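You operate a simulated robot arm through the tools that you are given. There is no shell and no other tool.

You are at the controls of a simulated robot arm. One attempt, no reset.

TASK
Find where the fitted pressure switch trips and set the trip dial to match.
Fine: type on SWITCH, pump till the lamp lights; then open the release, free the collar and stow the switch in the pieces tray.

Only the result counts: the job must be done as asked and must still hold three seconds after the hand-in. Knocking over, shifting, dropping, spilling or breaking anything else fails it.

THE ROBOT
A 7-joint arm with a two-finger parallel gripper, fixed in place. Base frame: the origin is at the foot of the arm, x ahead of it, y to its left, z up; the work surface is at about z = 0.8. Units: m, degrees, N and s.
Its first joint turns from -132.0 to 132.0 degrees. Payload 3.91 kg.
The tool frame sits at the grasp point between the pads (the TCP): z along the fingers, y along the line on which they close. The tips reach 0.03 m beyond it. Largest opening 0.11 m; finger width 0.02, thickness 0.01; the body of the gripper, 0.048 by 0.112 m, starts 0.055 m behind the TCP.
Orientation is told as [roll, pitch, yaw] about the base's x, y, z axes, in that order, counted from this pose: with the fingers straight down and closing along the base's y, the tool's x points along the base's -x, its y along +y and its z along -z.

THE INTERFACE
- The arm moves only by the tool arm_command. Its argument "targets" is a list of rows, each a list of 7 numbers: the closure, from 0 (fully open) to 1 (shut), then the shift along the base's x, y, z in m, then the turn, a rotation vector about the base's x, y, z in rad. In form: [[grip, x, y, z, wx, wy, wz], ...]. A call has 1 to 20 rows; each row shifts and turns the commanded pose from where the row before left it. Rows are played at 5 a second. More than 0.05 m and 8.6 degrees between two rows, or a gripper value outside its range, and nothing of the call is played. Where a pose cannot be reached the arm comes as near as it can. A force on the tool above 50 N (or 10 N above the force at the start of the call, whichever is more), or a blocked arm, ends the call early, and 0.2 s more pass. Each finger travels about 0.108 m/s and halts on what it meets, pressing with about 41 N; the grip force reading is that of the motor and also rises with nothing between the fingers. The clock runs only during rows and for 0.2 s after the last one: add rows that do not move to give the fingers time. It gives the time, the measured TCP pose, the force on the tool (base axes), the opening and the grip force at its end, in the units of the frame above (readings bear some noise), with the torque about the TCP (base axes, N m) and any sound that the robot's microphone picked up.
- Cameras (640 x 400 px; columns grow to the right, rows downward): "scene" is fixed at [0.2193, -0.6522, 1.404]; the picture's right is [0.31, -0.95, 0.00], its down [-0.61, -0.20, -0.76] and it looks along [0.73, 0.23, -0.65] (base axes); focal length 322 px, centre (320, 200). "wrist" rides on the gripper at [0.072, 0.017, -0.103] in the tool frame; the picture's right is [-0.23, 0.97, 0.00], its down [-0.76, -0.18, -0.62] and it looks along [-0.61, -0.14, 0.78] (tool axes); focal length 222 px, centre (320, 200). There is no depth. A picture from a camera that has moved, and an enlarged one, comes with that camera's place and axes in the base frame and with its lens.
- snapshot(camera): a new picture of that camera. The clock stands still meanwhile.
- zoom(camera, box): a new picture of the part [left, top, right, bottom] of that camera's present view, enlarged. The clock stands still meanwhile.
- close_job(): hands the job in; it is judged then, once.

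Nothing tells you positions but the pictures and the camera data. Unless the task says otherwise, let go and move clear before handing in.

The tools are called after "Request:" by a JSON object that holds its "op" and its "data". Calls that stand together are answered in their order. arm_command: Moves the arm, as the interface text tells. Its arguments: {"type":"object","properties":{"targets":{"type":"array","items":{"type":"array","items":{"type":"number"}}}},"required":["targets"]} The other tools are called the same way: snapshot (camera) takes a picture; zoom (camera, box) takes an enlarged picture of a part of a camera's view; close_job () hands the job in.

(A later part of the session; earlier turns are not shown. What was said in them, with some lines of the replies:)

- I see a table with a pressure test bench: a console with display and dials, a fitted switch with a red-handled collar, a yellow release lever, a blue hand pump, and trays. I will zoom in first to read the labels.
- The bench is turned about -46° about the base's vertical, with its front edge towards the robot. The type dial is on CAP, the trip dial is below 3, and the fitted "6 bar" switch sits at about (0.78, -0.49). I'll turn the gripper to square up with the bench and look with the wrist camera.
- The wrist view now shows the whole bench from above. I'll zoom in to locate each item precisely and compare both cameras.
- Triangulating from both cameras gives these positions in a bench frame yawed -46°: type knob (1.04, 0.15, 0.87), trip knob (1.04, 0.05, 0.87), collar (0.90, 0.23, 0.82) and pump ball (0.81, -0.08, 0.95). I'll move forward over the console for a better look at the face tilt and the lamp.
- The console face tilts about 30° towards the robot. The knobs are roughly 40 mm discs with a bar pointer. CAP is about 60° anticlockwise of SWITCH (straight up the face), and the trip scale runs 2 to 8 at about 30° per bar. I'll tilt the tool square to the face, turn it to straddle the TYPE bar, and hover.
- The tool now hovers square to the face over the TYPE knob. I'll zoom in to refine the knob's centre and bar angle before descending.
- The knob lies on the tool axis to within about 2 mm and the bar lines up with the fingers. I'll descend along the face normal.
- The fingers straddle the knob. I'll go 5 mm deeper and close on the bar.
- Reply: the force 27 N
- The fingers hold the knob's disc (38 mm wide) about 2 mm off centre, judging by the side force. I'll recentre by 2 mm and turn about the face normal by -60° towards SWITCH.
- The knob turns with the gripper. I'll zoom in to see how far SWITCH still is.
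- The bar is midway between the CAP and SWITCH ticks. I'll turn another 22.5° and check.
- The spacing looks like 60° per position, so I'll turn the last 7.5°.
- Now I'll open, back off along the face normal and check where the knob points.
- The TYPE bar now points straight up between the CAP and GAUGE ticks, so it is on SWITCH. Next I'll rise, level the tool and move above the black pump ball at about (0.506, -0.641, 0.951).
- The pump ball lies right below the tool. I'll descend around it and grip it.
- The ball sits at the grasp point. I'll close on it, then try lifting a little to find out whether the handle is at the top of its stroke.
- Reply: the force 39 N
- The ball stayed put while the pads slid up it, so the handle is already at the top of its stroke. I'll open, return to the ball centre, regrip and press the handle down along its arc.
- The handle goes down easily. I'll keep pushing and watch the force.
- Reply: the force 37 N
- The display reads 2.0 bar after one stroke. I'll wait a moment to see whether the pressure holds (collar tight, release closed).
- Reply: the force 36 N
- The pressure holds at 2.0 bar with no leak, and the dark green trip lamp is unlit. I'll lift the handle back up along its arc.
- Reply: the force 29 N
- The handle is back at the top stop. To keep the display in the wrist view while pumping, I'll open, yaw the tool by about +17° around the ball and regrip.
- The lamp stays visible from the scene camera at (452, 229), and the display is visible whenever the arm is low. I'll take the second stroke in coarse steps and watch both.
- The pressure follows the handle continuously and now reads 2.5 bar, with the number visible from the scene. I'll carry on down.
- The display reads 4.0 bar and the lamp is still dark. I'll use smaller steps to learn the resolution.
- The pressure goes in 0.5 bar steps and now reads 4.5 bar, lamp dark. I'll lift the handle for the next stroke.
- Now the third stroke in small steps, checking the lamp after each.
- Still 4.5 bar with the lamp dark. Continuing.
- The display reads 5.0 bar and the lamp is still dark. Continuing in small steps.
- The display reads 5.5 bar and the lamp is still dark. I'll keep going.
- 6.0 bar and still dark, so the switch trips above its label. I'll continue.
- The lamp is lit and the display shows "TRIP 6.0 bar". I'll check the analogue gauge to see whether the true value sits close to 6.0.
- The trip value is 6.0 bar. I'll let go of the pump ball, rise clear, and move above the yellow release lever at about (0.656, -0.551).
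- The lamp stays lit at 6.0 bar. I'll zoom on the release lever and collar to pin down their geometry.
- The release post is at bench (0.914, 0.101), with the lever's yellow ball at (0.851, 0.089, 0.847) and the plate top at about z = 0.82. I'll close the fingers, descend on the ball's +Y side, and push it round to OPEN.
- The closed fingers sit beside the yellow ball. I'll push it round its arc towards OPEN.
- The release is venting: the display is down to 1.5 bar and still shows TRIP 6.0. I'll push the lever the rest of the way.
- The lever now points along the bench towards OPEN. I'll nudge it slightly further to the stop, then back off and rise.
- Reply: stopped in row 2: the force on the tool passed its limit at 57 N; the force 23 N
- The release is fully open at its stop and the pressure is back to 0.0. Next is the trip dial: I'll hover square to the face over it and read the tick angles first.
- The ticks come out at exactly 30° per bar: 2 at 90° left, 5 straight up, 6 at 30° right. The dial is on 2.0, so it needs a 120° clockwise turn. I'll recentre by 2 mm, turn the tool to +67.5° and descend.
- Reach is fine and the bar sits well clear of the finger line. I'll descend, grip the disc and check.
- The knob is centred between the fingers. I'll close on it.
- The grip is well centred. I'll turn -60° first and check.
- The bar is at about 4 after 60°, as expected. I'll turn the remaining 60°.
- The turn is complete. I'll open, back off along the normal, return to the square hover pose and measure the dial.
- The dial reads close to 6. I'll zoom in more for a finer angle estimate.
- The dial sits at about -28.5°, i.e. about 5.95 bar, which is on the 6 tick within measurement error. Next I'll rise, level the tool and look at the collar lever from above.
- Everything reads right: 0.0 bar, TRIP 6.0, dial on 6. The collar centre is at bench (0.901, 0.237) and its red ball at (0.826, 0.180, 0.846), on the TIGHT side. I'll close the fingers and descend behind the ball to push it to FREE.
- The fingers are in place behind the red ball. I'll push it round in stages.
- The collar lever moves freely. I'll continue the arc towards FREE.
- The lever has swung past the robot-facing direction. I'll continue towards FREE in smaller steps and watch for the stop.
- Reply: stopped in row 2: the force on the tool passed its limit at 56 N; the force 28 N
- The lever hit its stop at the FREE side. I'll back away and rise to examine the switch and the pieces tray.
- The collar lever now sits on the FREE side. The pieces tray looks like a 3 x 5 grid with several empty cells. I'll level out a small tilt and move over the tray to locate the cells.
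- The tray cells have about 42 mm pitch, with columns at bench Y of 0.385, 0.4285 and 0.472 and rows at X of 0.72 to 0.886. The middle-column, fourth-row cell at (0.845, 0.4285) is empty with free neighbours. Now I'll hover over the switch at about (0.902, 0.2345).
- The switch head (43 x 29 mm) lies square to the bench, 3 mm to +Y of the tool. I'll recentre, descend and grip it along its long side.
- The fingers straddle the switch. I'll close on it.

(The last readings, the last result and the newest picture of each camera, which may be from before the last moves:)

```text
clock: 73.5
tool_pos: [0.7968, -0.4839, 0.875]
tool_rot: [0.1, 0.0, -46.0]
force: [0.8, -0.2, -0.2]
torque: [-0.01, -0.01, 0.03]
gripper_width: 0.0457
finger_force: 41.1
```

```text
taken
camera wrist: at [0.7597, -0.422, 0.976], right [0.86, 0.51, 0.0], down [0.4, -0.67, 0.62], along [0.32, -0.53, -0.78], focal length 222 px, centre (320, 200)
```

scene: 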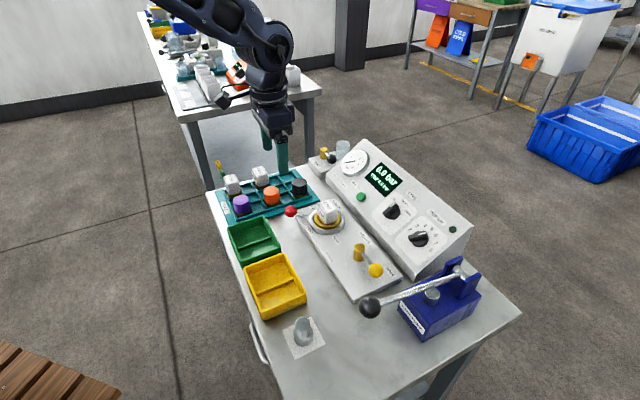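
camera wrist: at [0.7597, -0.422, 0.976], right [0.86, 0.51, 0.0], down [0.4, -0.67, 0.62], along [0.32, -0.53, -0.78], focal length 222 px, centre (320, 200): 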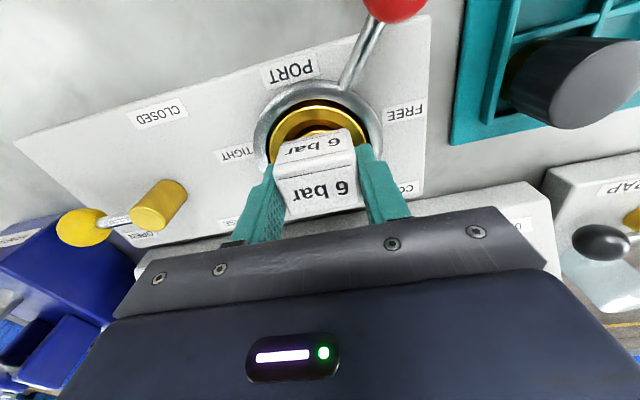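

The switch is held with almost no side load. I'll lift it straight up.

Request:
{"op": "arm_command", "data": {"targets": [[1, 0, 0, 0.01, 0, 0, 0], [1, 0, 0, 0.015, 0, 0, 0], [1, 0, 0, 0.02, 0, 0, 0], [1, 0, 0, 0.025, 0, 0, 0], [1, 0, 0, 0.03, 0, 0, 0], [1, 0, 0, 0, 0, 0, 0]]}}

Request:
{"op": "snapshot", "data": {"camera": "wrist"}}

Request:
{"op": "zoom", "data": {"camera": "scene", "box": [260, 140, 400, 260]}}

```text
clock: 74.9
tool_pos: [0.7976, -0.4848, 0.975]
tool_rot: [-0.1, 0.0, -46.0]
force: [0.3, 0.7, -2.2]
torque: [-0.01, 0.0, 0.0]
gripper_width: 0.0454
finger_force: 40.3
```

```text
taken
camera wrist: at [0.7599, -0.4215, 1.0761], right [0.86, 0.51, 0.0], down [0.4, -0.67, 0.62], along [0.32, -0.53, -0.78], focal length 222 px, centre (320, 200)
```

wrist: 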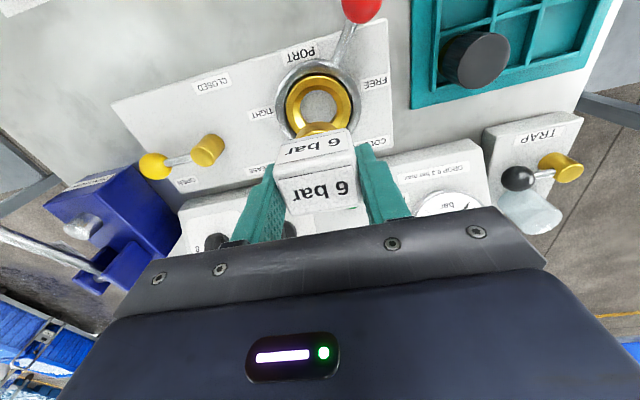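

```text
3.33 times, centred on (330, 200) of scene
camera zoom: at [0.2193, -0.6522, 1.404], right [0.31, -0.95, 0.0], down [-0.61, -0.2, -0.76], along [0.73, 0.23, -0.65], focal length 1072 px, centre (287, 200)
```

zoom: 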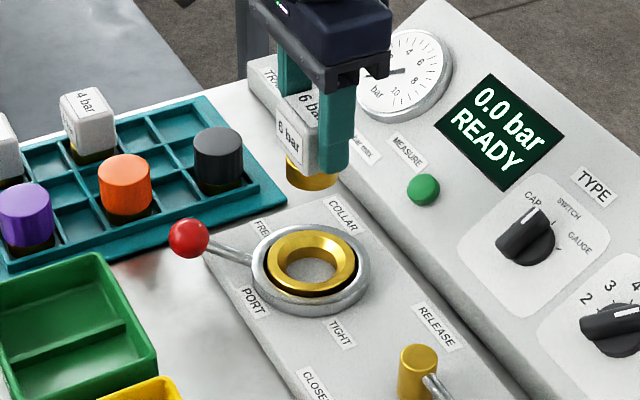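

The switch is out of the port and held firmly. Before leaving I'll zoom on the empty port from here, since it shows where the switch base sits relative to the tool.

Request:
{"op": "zoom", "data": {"camera": "wrist", "box": [260, 50, 380, 150]}}

Request:
{"op": "zoom", "data": {"camera": "wrist", "box": [250, 100, 390, 220]}}

Request:
{"op": "zoom", "data": {"camera": "scene", "box": [300, 150, 360, 240]}}

```text
4.00 times, centred on (320, 100) of wrist
camera zoom: at [0.7599, -0.4215, 1.0761], right [0.86, 0.51, 0.0], down [0.4, -0.67, 0.62], along [0.32, -0.53, -0.78], focal length 888 px, centre (320, 600)
```

zoom: 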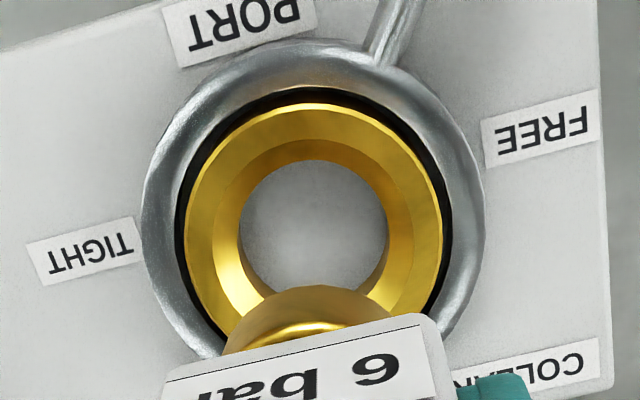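

```text
3.33 times, centred on (320, 160) of wrist
camera zoom: at [0.7599, -0.4215, 1.0761], right [0.86, 0.51, 0.0], down [0.4, -0.67, 0.62], along [0.32, -0.53, -0.78], focal length 740 px, centre (320, 333)
```

zoom: 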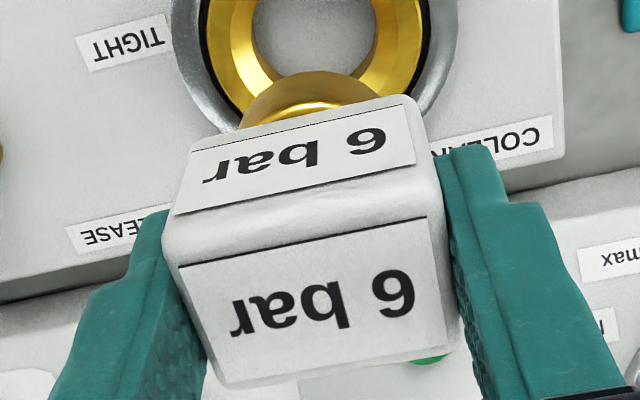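

```text
4.44 times, centred on (330, 195) of scene
camera zoom: at [0.2193, -0.6522, 1.404], right [0.31, -0.95, 0.0], down [-0.61, -0.2, -0.76], along [0.73, 0.23, -0.65], focal length 1429 px, centre (276, 222)
```

zoom: 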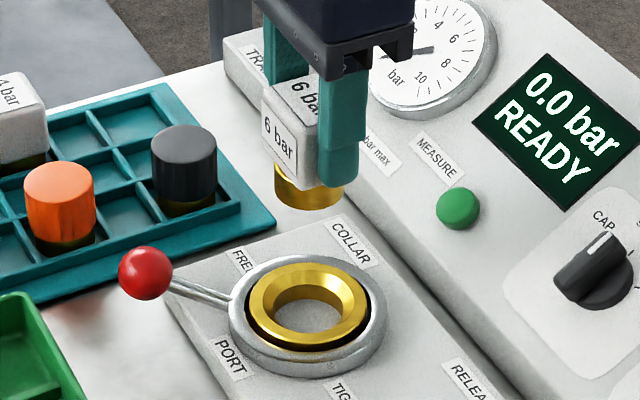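

The switch base is about 36 mm across. In this view the port centre appears at pixel (318, 108.5), which calibrates where the base will land. I'll carry the switch over the tray's middle-column, fourth-row cell.

Request:
{"op": "arm_command", "data": {"targets": [[1, 0.0163, 0.0291, 0, 0, 0, 0], [1, 0.0163, 0.0291, 0, 0, 0, 0], [1, 0.0163, 0.0291, 0, 0, 0, 0], [1, 0.0163, 0.0291, -0.004, 0, 0, 0], [1, 0.0163, 0.0291, -0.004, 0, 0, 0], [1, 0.0162, 0.0292, -0.004, 0, 0, 0], [1, 0, 0, 0, 0, 0, 0]]}}

Request:
{"op": "snapshot", "data": {"camera": "wrist"}}

Request:
{"op": "zoom", "data": {"camera": "wrist", "box": [260, 50, 380, 150]}}

Request:
{"op": "zoom", "data": {"camera": "scene", "box": [205, 120, 325, 240]}}

```text
clock: 76.5
tool_pos: [0.8952, -0.3102, 0.9606]
tool_rot: [0.1, 0.1, -46.1]
force: [-0.5, -0.5, -2.6]
torque: [-0.01, -0.01, 0.01]
gripper_width: 0.0455
finger_force: 41.0
```

```text
taken
camera wrist: at [0.8579, -0.2468, 1.0636], right [0.86, 0.51, 0.0], down [0.4, -0.67, 0.62], along [0.32, -0.53, -0.78], focal length 222 px, centre (320, 200)
```

wrist: 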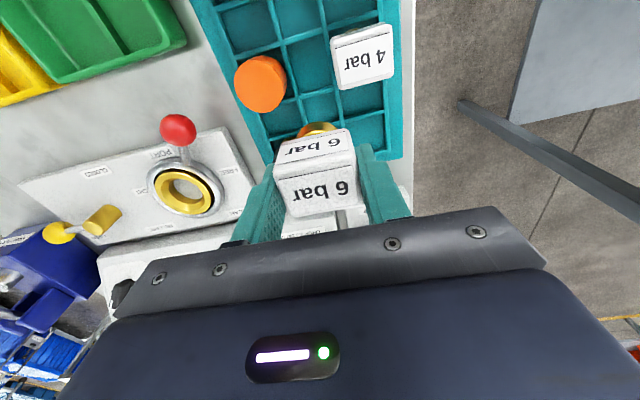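

```text
4.00 times, centred on (320, 100) of wrist
camera zoom: at [0.8579, -0.2468, 1.0636], right [0.86, 0.51, 0.0], down [0.4, -0.67, 0.62], along [0.32, -0.53, -0.78], focal length 888 px, centre (320, 600)
```

zoom: 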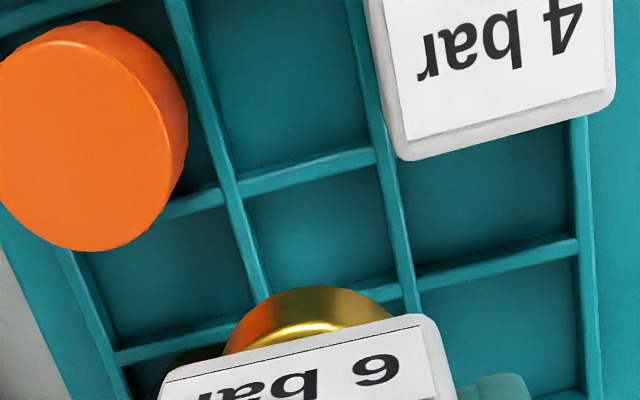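

```text
3.33 times, centred on (265, 180) of scene
camera zoom: at [0.2193, -0.6522, 1.404], right [0.31, -0.95, 0.0], down [-0.61, -0.2, -0.76], along [0.73, 0.23, -0.65], focal length 1072 px, centre (503, 267)
```

zoom: 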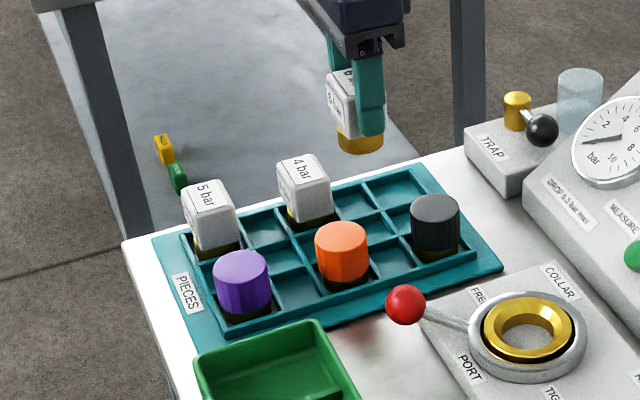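

The tray is not a uniform grid. The pieces sit in large slots (outer columns, rows 1, 3 and 5), and the cells between are narrower spacers only about 30 mm wide, too small for the 36 mm base. The free full-size slot is the far corner, at bench (0.883, 0.475). I'll move there at hover height to test the reach.

Request:
{"op": "arm_command", "data": {"targets": [[1, 0.02, 0.0017, 0.003, 0, 0, 0], [1, 0.02, 0.0017, 0, 0, 0, 0], [1, 0.0199, 0.0017, 0, 0, 0, 0], [1, 0, 0, 0, 0, 0, 0]]}}

Request:
{"op": "snapshot", "data": {"camera": "wrist"}}

Request:
{"op": "zoom", "data": {"camera": "wrist", "box": [240, 50, 400, 170]}}

Request:
{"op": "zoom", "data": {"camera": "scene", "box": [205, 120, 325, 240]}}

```text
clock: 77.5
tool_pos: [0.9543, -0.3034, 0.965]
tool_rot: [0.1, 0.1, -45.9]
force: [-0.1, -0.4, -1.8]
torque: [0.03, 0.02, -0.01]
gripper_width: 0.0456
finger_force: 41.3
```

```text
taken
camera wrist: at [0.9172, -0.2412, 1.0665], right [0.86, 0.51, 0.0], down [0.4, -0.67, 0.62], along [0.32, -0.53, -0.78], focal length 222 px, centre (320, 200)
```

wrist: 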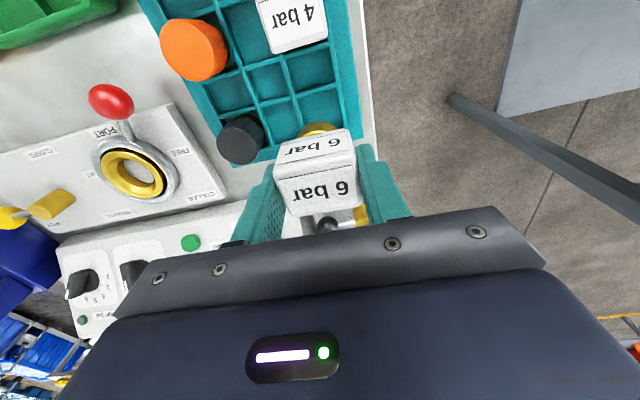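

```text
3.33 times, centred on (320, 110) of wrist
camera zoom: at [0.9172, -0.2412, 1.0665], right [0.86, 0.51, 0.0], down [0.4, -0.67, 0.62], along [0.32, -0.53, -0.78], focal length 740 px, centre (320, 500)
```

zoom: 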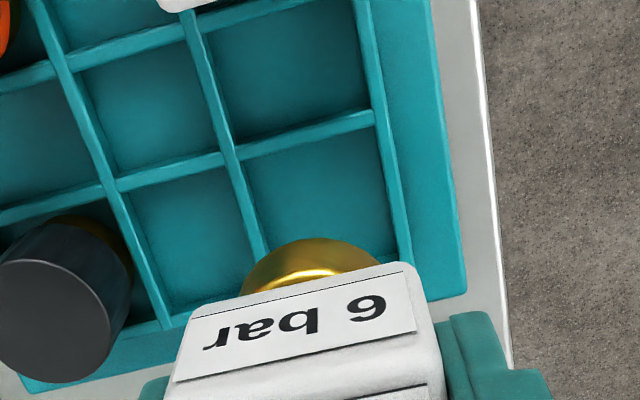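

```text
3.33 times, centred on (265, 180) of scene
camera zoom: at [0.2193, -0.6522, 1.404], right [0.31, -0.95, 0.0], down [-0.61, -0.2, -0.76], along [0.73, 0.23, -0.65], focal length 1072 px, centre (503, 267)
```

zoom: 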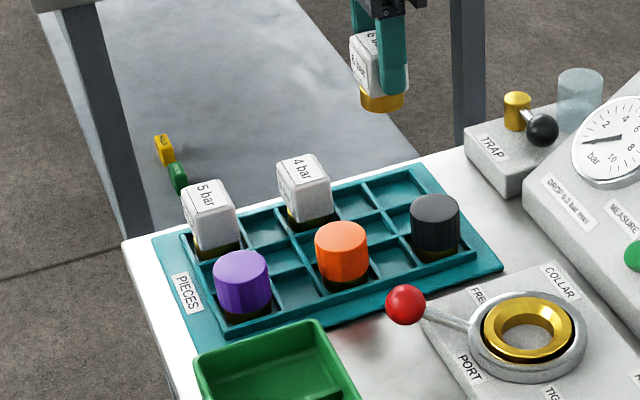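

The hover pose is reached upright at 1.0 m radius. The free slot is about 50 x 50 mm, and its centre is only about 3 mm further out. I'll correct and descend part-way.

Request:
{"op": "arm_command", "data": {"targets": [[1, 0.0039, -0.0004, 0, 0, 0, 0], [1, 0, 0, -0.02, 0, 0, 0], [1, 0, 0, -0.02, 0, 0, 0], [1, 0, 0, -0.02, 0, 0, 0], [1, 0, 0, -0.012, 0, 0, 0], [1, 0, 0, 0, 0, 0, 0]]}}

Request:
{"op": "snapshot", "data": {"camera": "wrist"}}

Request:
{"op": "zoom", "data": {"camera": "wrist", "box": [240, 70, 400, 190]}}

Request:
{"op": "zoom", "data": {"camera": "scene", "box": [205, 120, 325, 240]}}

```text
clock: 78.9
tool_pos: [0.9586, -0.3049, 0.8933]
tool_rot: [0.1, 0.1, -45.9]
force: [-0.5, 0.1, -1.3]
torque: [0.03, 0.02, 0.02]
gripper_width: 0.0459
finger_force: 41.0
```

```text
taken
camera wrist: at [0.9211, -0.2419, 0.9947], right [0.86, 0.51, 0.0], down [0.4, -0.67, 0.62], along [0.32, -0.53, -0.78], focal length 222 px, centre (320, 200)
```

wrist: 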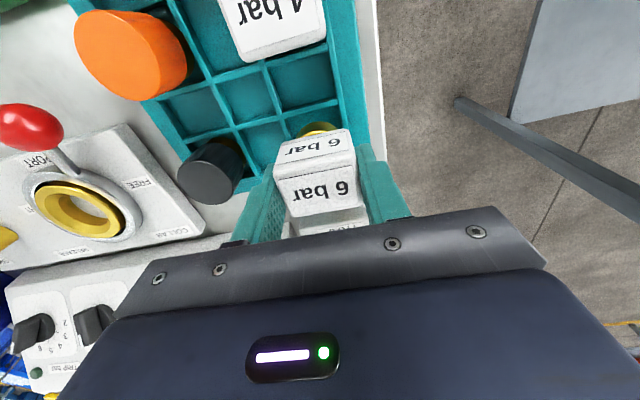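

```text
3.33 times, centred on (320, 130) of wrist
camera zoom: at [0.9211, -0.2419, 0.9947], right [0.86, 0.51, 0.0], down [0.4, -0.67, 0.62], along [0.32, -0.53, -0.78], focal length 740 px, centre (320, 433)
```

zoom: 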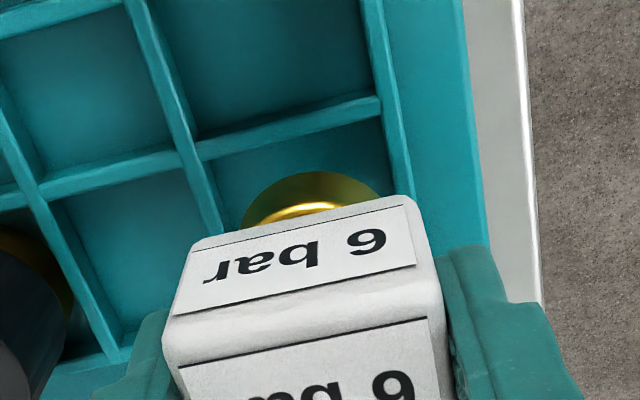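

```text
3.33 times, centred on (265, 180) of scene
camera zoom: at [0.2193, -0.6522, 1.404], right [0.31, -0.95, 0.0], down [-0.61, -0.2, -0.76], along [0.73, 0.23, -0.65], focal length 1072 px, centre (503, 267)
```

zoom: 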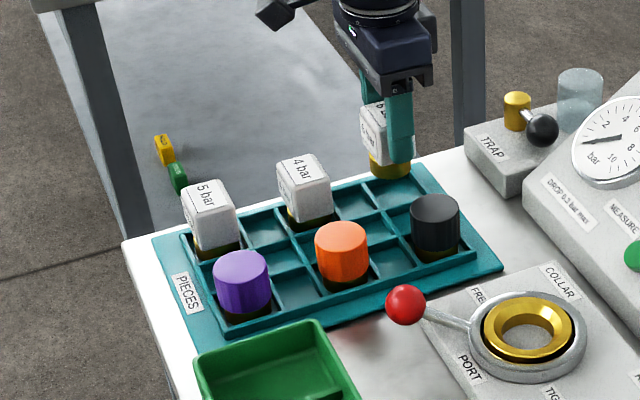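

The switch is well centred over the slot and the tool is still upright. I'll lower it gently and watch the force.

Request:
{"op": "arm_command", "data": {"targets": [[1, 0, 0, -0.01, 0, 0, 0], [1, 0, 0, -0.01, 0, 0, 0], [1, 0, 0, -0.005, 0, 0, 0], [1, 0, 0, 0, 0, 0, 0]]}}

Request:
{"op": "arm_command", "data": {"targets": [[1, 0, 0, -0.003, 0, 0, 0], [1, 0, 0, 0, 0, 0, 0]]}}

Request:
{"op": "zoom", "data": {"camera": "scene", "box": [245, 130, 325, 220]}}

Request:
{"op": "zoom", "data": {"camera": "wrist", "box": [240, 90, 400, 210]}}

```text
clock: 79.9
tool_pos: [0.9586, -0.3042, 0.8682]
tool_rot: [0.1, 0.0, -46.0]
force: [0.3, -0.1, -1.9]
torque: [0.0, -0.01, 0.04]
gripper_width: 0.0456
finger_force: 40.9
```

```text
clock: 80.5
tool_pos: [0.9585, -0.3056, 0.864]
tool_rot: [0.1, 0.0, -46.0]
force: [-0.2, 0.4, -0.9]
torque: [-0.03, 0.0, -0.01]
gripper_width: 0.0457
finger_force: 41.1
```

```text
4.44 times, centred on (285, 175) of scene
camera zoom: at [0.2193, -0.6522, 1.404], right [0.31, -0.95, 0.0], down [-0.61, -0.2, -0.76], along [0.73, 0.23, -0.65], focal length 1429 px, centre (476, 311)
```

zoom: 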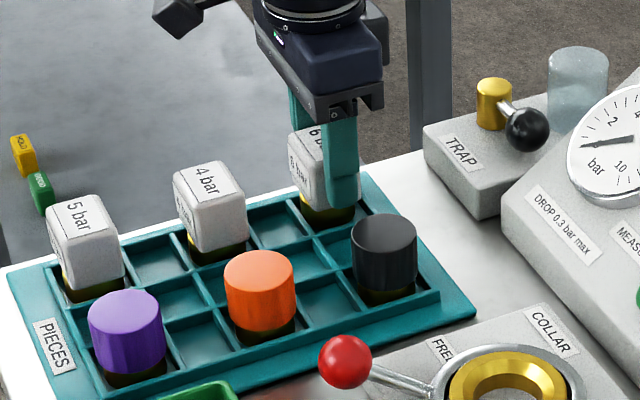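

```text
3.33 times, centred on (320, 150) of wrist
camera zoom: at [0.9214, -0.242, 0.9664], right [0.86, 0.51, 0.0], down [0.4, -0.67, 0.62], along [0.32, -0.53, -0.78], focal length 740 px, centre (320, 367)
```

zoom: 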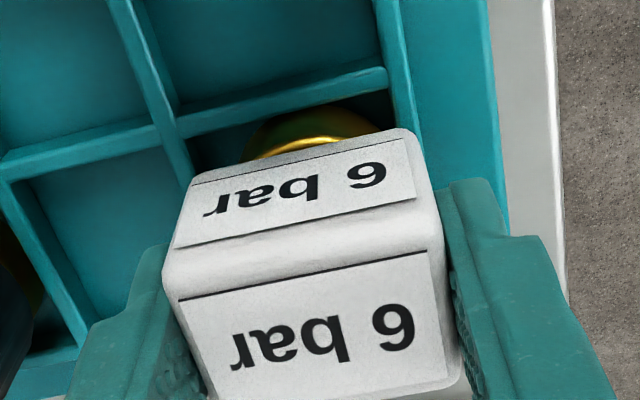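

No contact yet. I'll continue in 3 mm steps.

Request:
{"op": "arm_command", "data": {"targets": [[1, 0, 0, -0.003, 0, 0, 0], [1, 0, 0, 0, 0, 0, 0]]}}

Request:
{"op": "arm_command", "data": {"targets": [[1, 0, 0, -0.003, 0, 0, 0], [1, 0, 0, 0, 0, 0, 0]]}}

```text
clock: 81.1
tool_pos: [0.9593, -0.3051, 0.8612]
tool_rot: [0.0, 0.0, -46.1]
force: [-0.6, -0.7, -1.9]
torque: [0.0, 0.0, 0.02]
gripper_width: 0.0456
finger_force: 40.8
```

```text
clock: 81.7
tool_pos: [0.9596, -0.3037, 0.8602]
tool_rot: [0.1, 0.0, -45.8]
force: [-2.6, 0.8, 14.8]
torque: [-0.11, 0.3, -0.04]
gripper_width: 0.0455
finger_force: 41.0
```

The switch has touched the slot floor with 15 N at TCP z = 0.860. I'll ease off 1 mm, open the fingers slowly and check.

Request:
{"op": "arm_command", "data": {"targets": [[1, 0, 0, 0.001, 0, 0, 0], [0.55, 0, 0, 0, 0, 0, 0], [0.5, 0, 0, 0, 0, 0, 0], [0.42, 0, 0, 0, 0, 0, 0], [0.35, 0, 0, 0, 0, 0, 0], [0.35, 0, 0, 0, 0, 0, 0]]}}

Request:
{"op": "snapshot", "data": {"camera": "wrist"}}

Request:
{"op": "zoom", "data": {"camera": "scene", "box": [245, 130, 325, 220]}}

```text
clock: 83.1
tool_pos: [0.9584, -0.3046, 0.8601]
tool_rot: [0.1, 0.1, -46.0]
force: [0.1, -0.2, -0.4]
torque: [-0.01, 0.02, -0.03]
gripper_width: 0.0716
finger_force: 0.0
```

```text
taken
camera wrist: at [0.9213, -0.242, 0.9615], right [0.86, 0.51, 0.0], down [0.4, -0.67, 0.62], along [0.32, -0.53, -0.78], focal length 222 px, centre (320, 200)
```

wrist: 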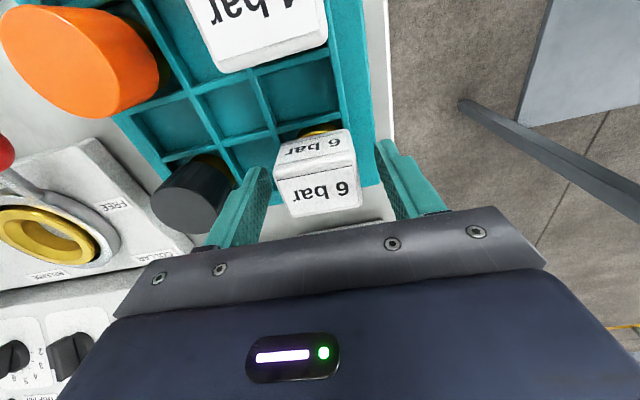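

```text
4.44 times, centred on (285, 175) of scene
camera zoom: at [0.2193, -0.6522, 1.404], right [0.31, -0.95, 0.0], down [-0.61, -0.2, -0.76], along [0.73, 0.23, -0.65], focal length 1429 px, centre (476, 311)
```

zoom: 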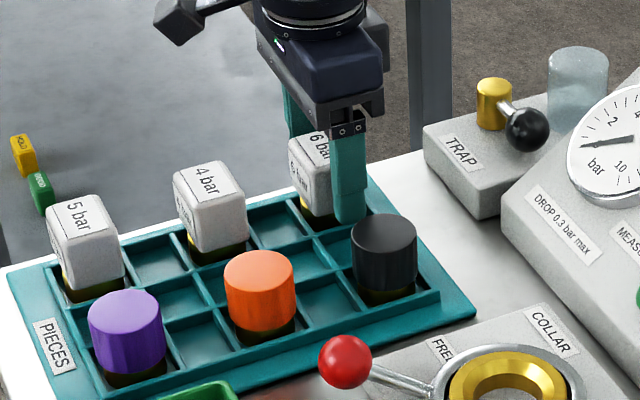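

The switch stands upright in the slot. I'll rise straight up and move clear towards the robot.

Request:
{"op": "arm_command", "data": {"targets": [[0.35, 0, 0, 0.02, 0, 0, 0], [0.35, 0, 0, 0.03, 0, 0, 0], [0.35, 0, 0, 0.04, 0, 0, 0], [0.35, 0, 0, 0.05, 0, 0, 0], [0.35, 0, 0, 0.05, 0, 0, 0], [0.35, -0.035, 0.02, 0.03, 0, 0, 0], [0.35, -0.035, 0.02, 0.02, 0, 0, 0], [0.35, -0.035, 0.02, 0.02, 0, 0, 0], [0.35, -0.035, 0.02, 0, 0, 0, 0], [0.35, 0, 0, 0, 0, 0, 0]]}}

Request:
{"op": "snapshot", "data": {"camera": "wrist"}}

Request:
{"op": "snapshot", "data": {"camera": "scene"}}

Request:
{"op": "zoom", "data": {"camera": "scene", "box": [205, 140, 325, 240]}}

Request:
{"op": "zoom", "data": {"camera": "scene", "box": [340, 140, 480, 260]}}

```text
refused: row 6 steps farther than a row can; nothing moved
```

```text
taken
camera wrist: at [0.9213, -0.242, 0.9615], right [0.86, 0.51, 0.0], down [0.4, -0.67, 0.62], along [0.32, -0.53, -0.78], focal length 222 px, centre (320, 200)
```

wrist: 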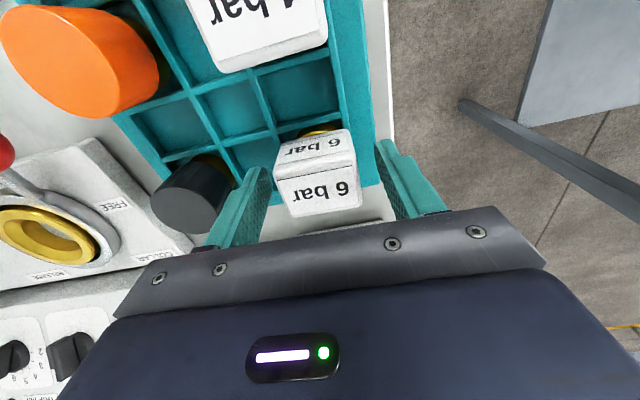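

```text
taken
```

scene: 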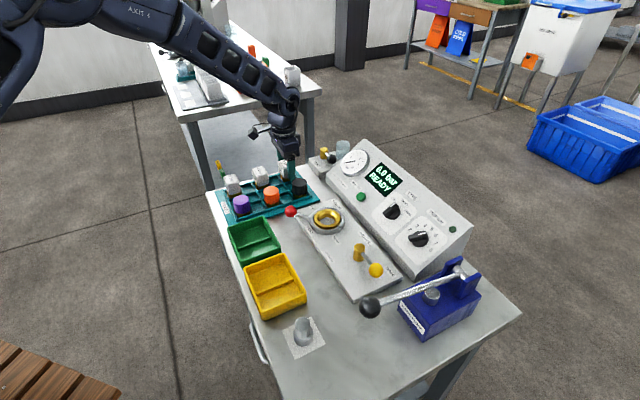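

```text
4.00 times, centred on (265, 190) of scene
camera zoom: at [0.2193, -0.6522, 1.404], right [0.31, -0.95, 0.0], down [-0.61, -0.2, -0.76], along [0.73, 0.23, -0.65], focal length 1286 px, centre (540, 240)
```

zoom: 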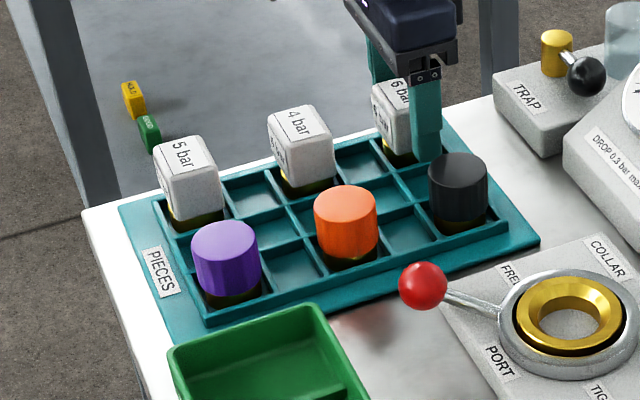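

```text
3.33 times, centred on (410, 200) of scene
camera zoom: at [0.2193, -0.6522, 1.404], right [0.31, -0.95, 0.0], down [-0.61, -0.2, -0.76], along [0.73, 0.23, -0.65], focal length 1072 px, centre (20, 200)
```

zoom: 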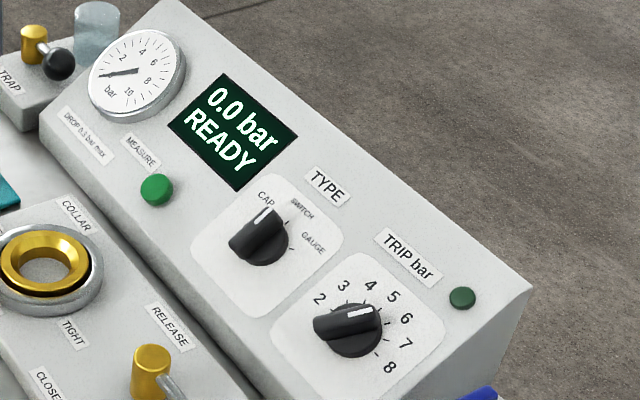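

That call was refused because one row was too long, and nothing moved. I'll repeat it with shorter rows, straight up first.

Request:
{"op": "arm_command", "data": {"targets": [[0.35, 0, 0, 0.02, 0, 0, 0], [0.35, 0, 0, 0.03, 0, 0, 0], [0.35, 0, 0, 0.04, 0, 0, 0], [0.35, 0, 0, 0.04, 0, 0, 0], [0.35, 0, 0, 0.04, 0, 0, 0], [0.35, -0.03, 0.02, 0.02, 0, 0, 0], [0.35, -0.03, 0.02, 0.02, 0, 0, 0], [0.35, -0.03, 0.02, 0.02, 0, 0, 0], [0.35, -0.03, 0.02, 0, 0, 0, 0], [0.35, 0, 0, 0, 0, 0, 0]]}}

Request:
{"op": "snapshot", "data": {"camera": "wrist"}}

Request:
{"op": "snapshot", "data": {"camera": "scene"}}

Request:
{"op": "zoom", "data": {"camera": "scene", "box": [205, 140, 325, 240]}}

Request:
{"op": "zoom", "data": {"camera": "scene", "box": [395, 210, 445, 255]}}

```text
clock: 85.3
tool_pos: [0.8379, -0.2254, 1.0903]
tool_rot: [-0.1, 0.0, -45.9]
force: [0.4, 0.2, 0.6]
torque: [0.01, 0.02, -0.04]
gripper_width: 0.0716
finger_force: 0.1
```

```text
taken
camera wrist: at [0.8007, -0.1624, 1.1918], right [0.86, 0.51, 0.0], down [0.4, -0.67, 0.62], along [0.32, -0.53, -0.78], focal length 222 px, centre (320, 200)
```

wrist: 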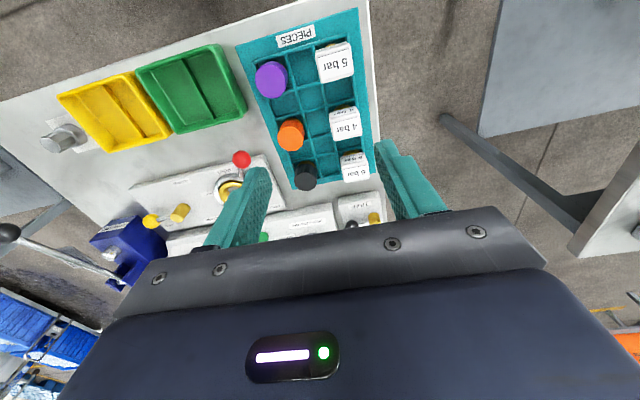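

```text
taken
```

scene: 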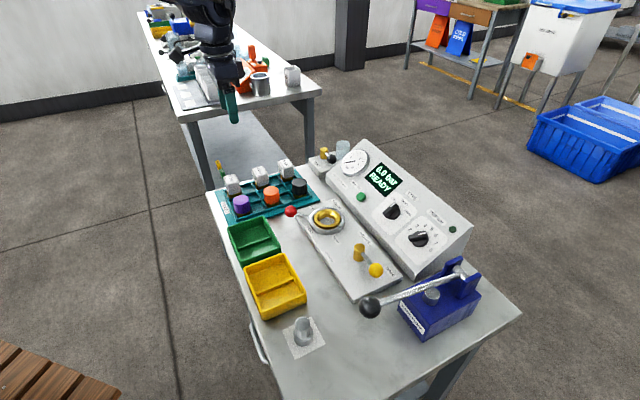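

```text
4.00 times, centred on (265, 190) of scene
camera zoom: at [0.2193, -0.6522, 1.404], right [0.31, -0.95, 0.0], down [-0.61, -0.2, -0.76], along [0.73, 0.23, -0.65], focal length 1286 px, centre (540, 240)
```

zoom: 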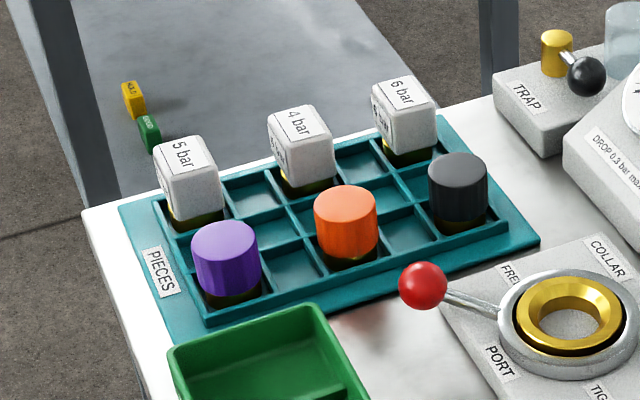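

```text
8.89 times, centred on (420, 232) of scene
camera zoom: at [0.2193, -0.6522, 1.404], right [0.31, -0.95, 0.0], down [-0.61, -0.2, -0.76], along [0.73, 0.23, -0.65], focal length 2858 px, centre (-569, -89)
```

zoom: 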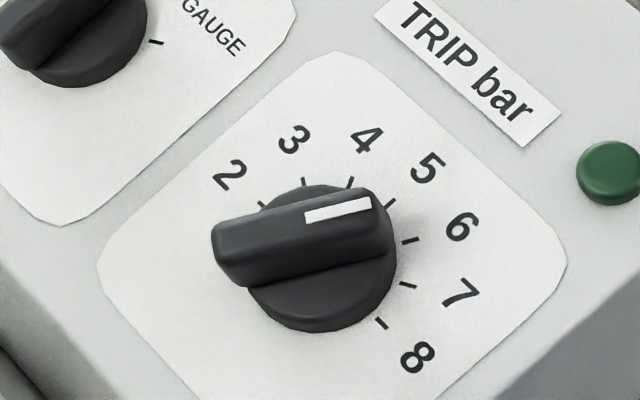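

The "6 bar" switch stands upright in its own slot of the pieces tray. The collar is free, the release is open at 0.0 bar, TYPE is on SWITCH, and the trip dial reads 6.0 to match the measured "TRIP 6.0 bar". The gripper is empty and clear of the bench, so I'm handing in.

Request:
{"op": "close_job", "data": {}}

```text
The job is handed in.
```

The job is handed in. The fitted switch tripped at 6.0 bar, and I set the trip dial to match. I haven't seen a verdict; this is how the bench looked in the last pictures before the hand-in:

- **Trip point:** with the type dial on SWITCH, I pumped in small steps until the lamp lit and the display showed "TRIP 6.0 bar". The display only moves in 0.5 bar steps. From how far I had pushed the pump handle when the lamp lit, I put the true trip point between about 5.8 and 6.05 bar.
- **Trip dial:** it sits on the 6 tick. I measured it at about 5.95 to 6.0 from two camera views.
- **Release and collar:** the release is open at its stop with the display at 0.0 bar, and the collar lever is at its FREE stop. Both levers hit their stops hard enough to trip the 50 N force limit (57 N and 56 N). I saw no sign that anything shifted.
- **Switch:** it stands upright in the free full-size slot of the pieces tray, next to the 4 bar switch.

The gripper is empty and clear of the bench.
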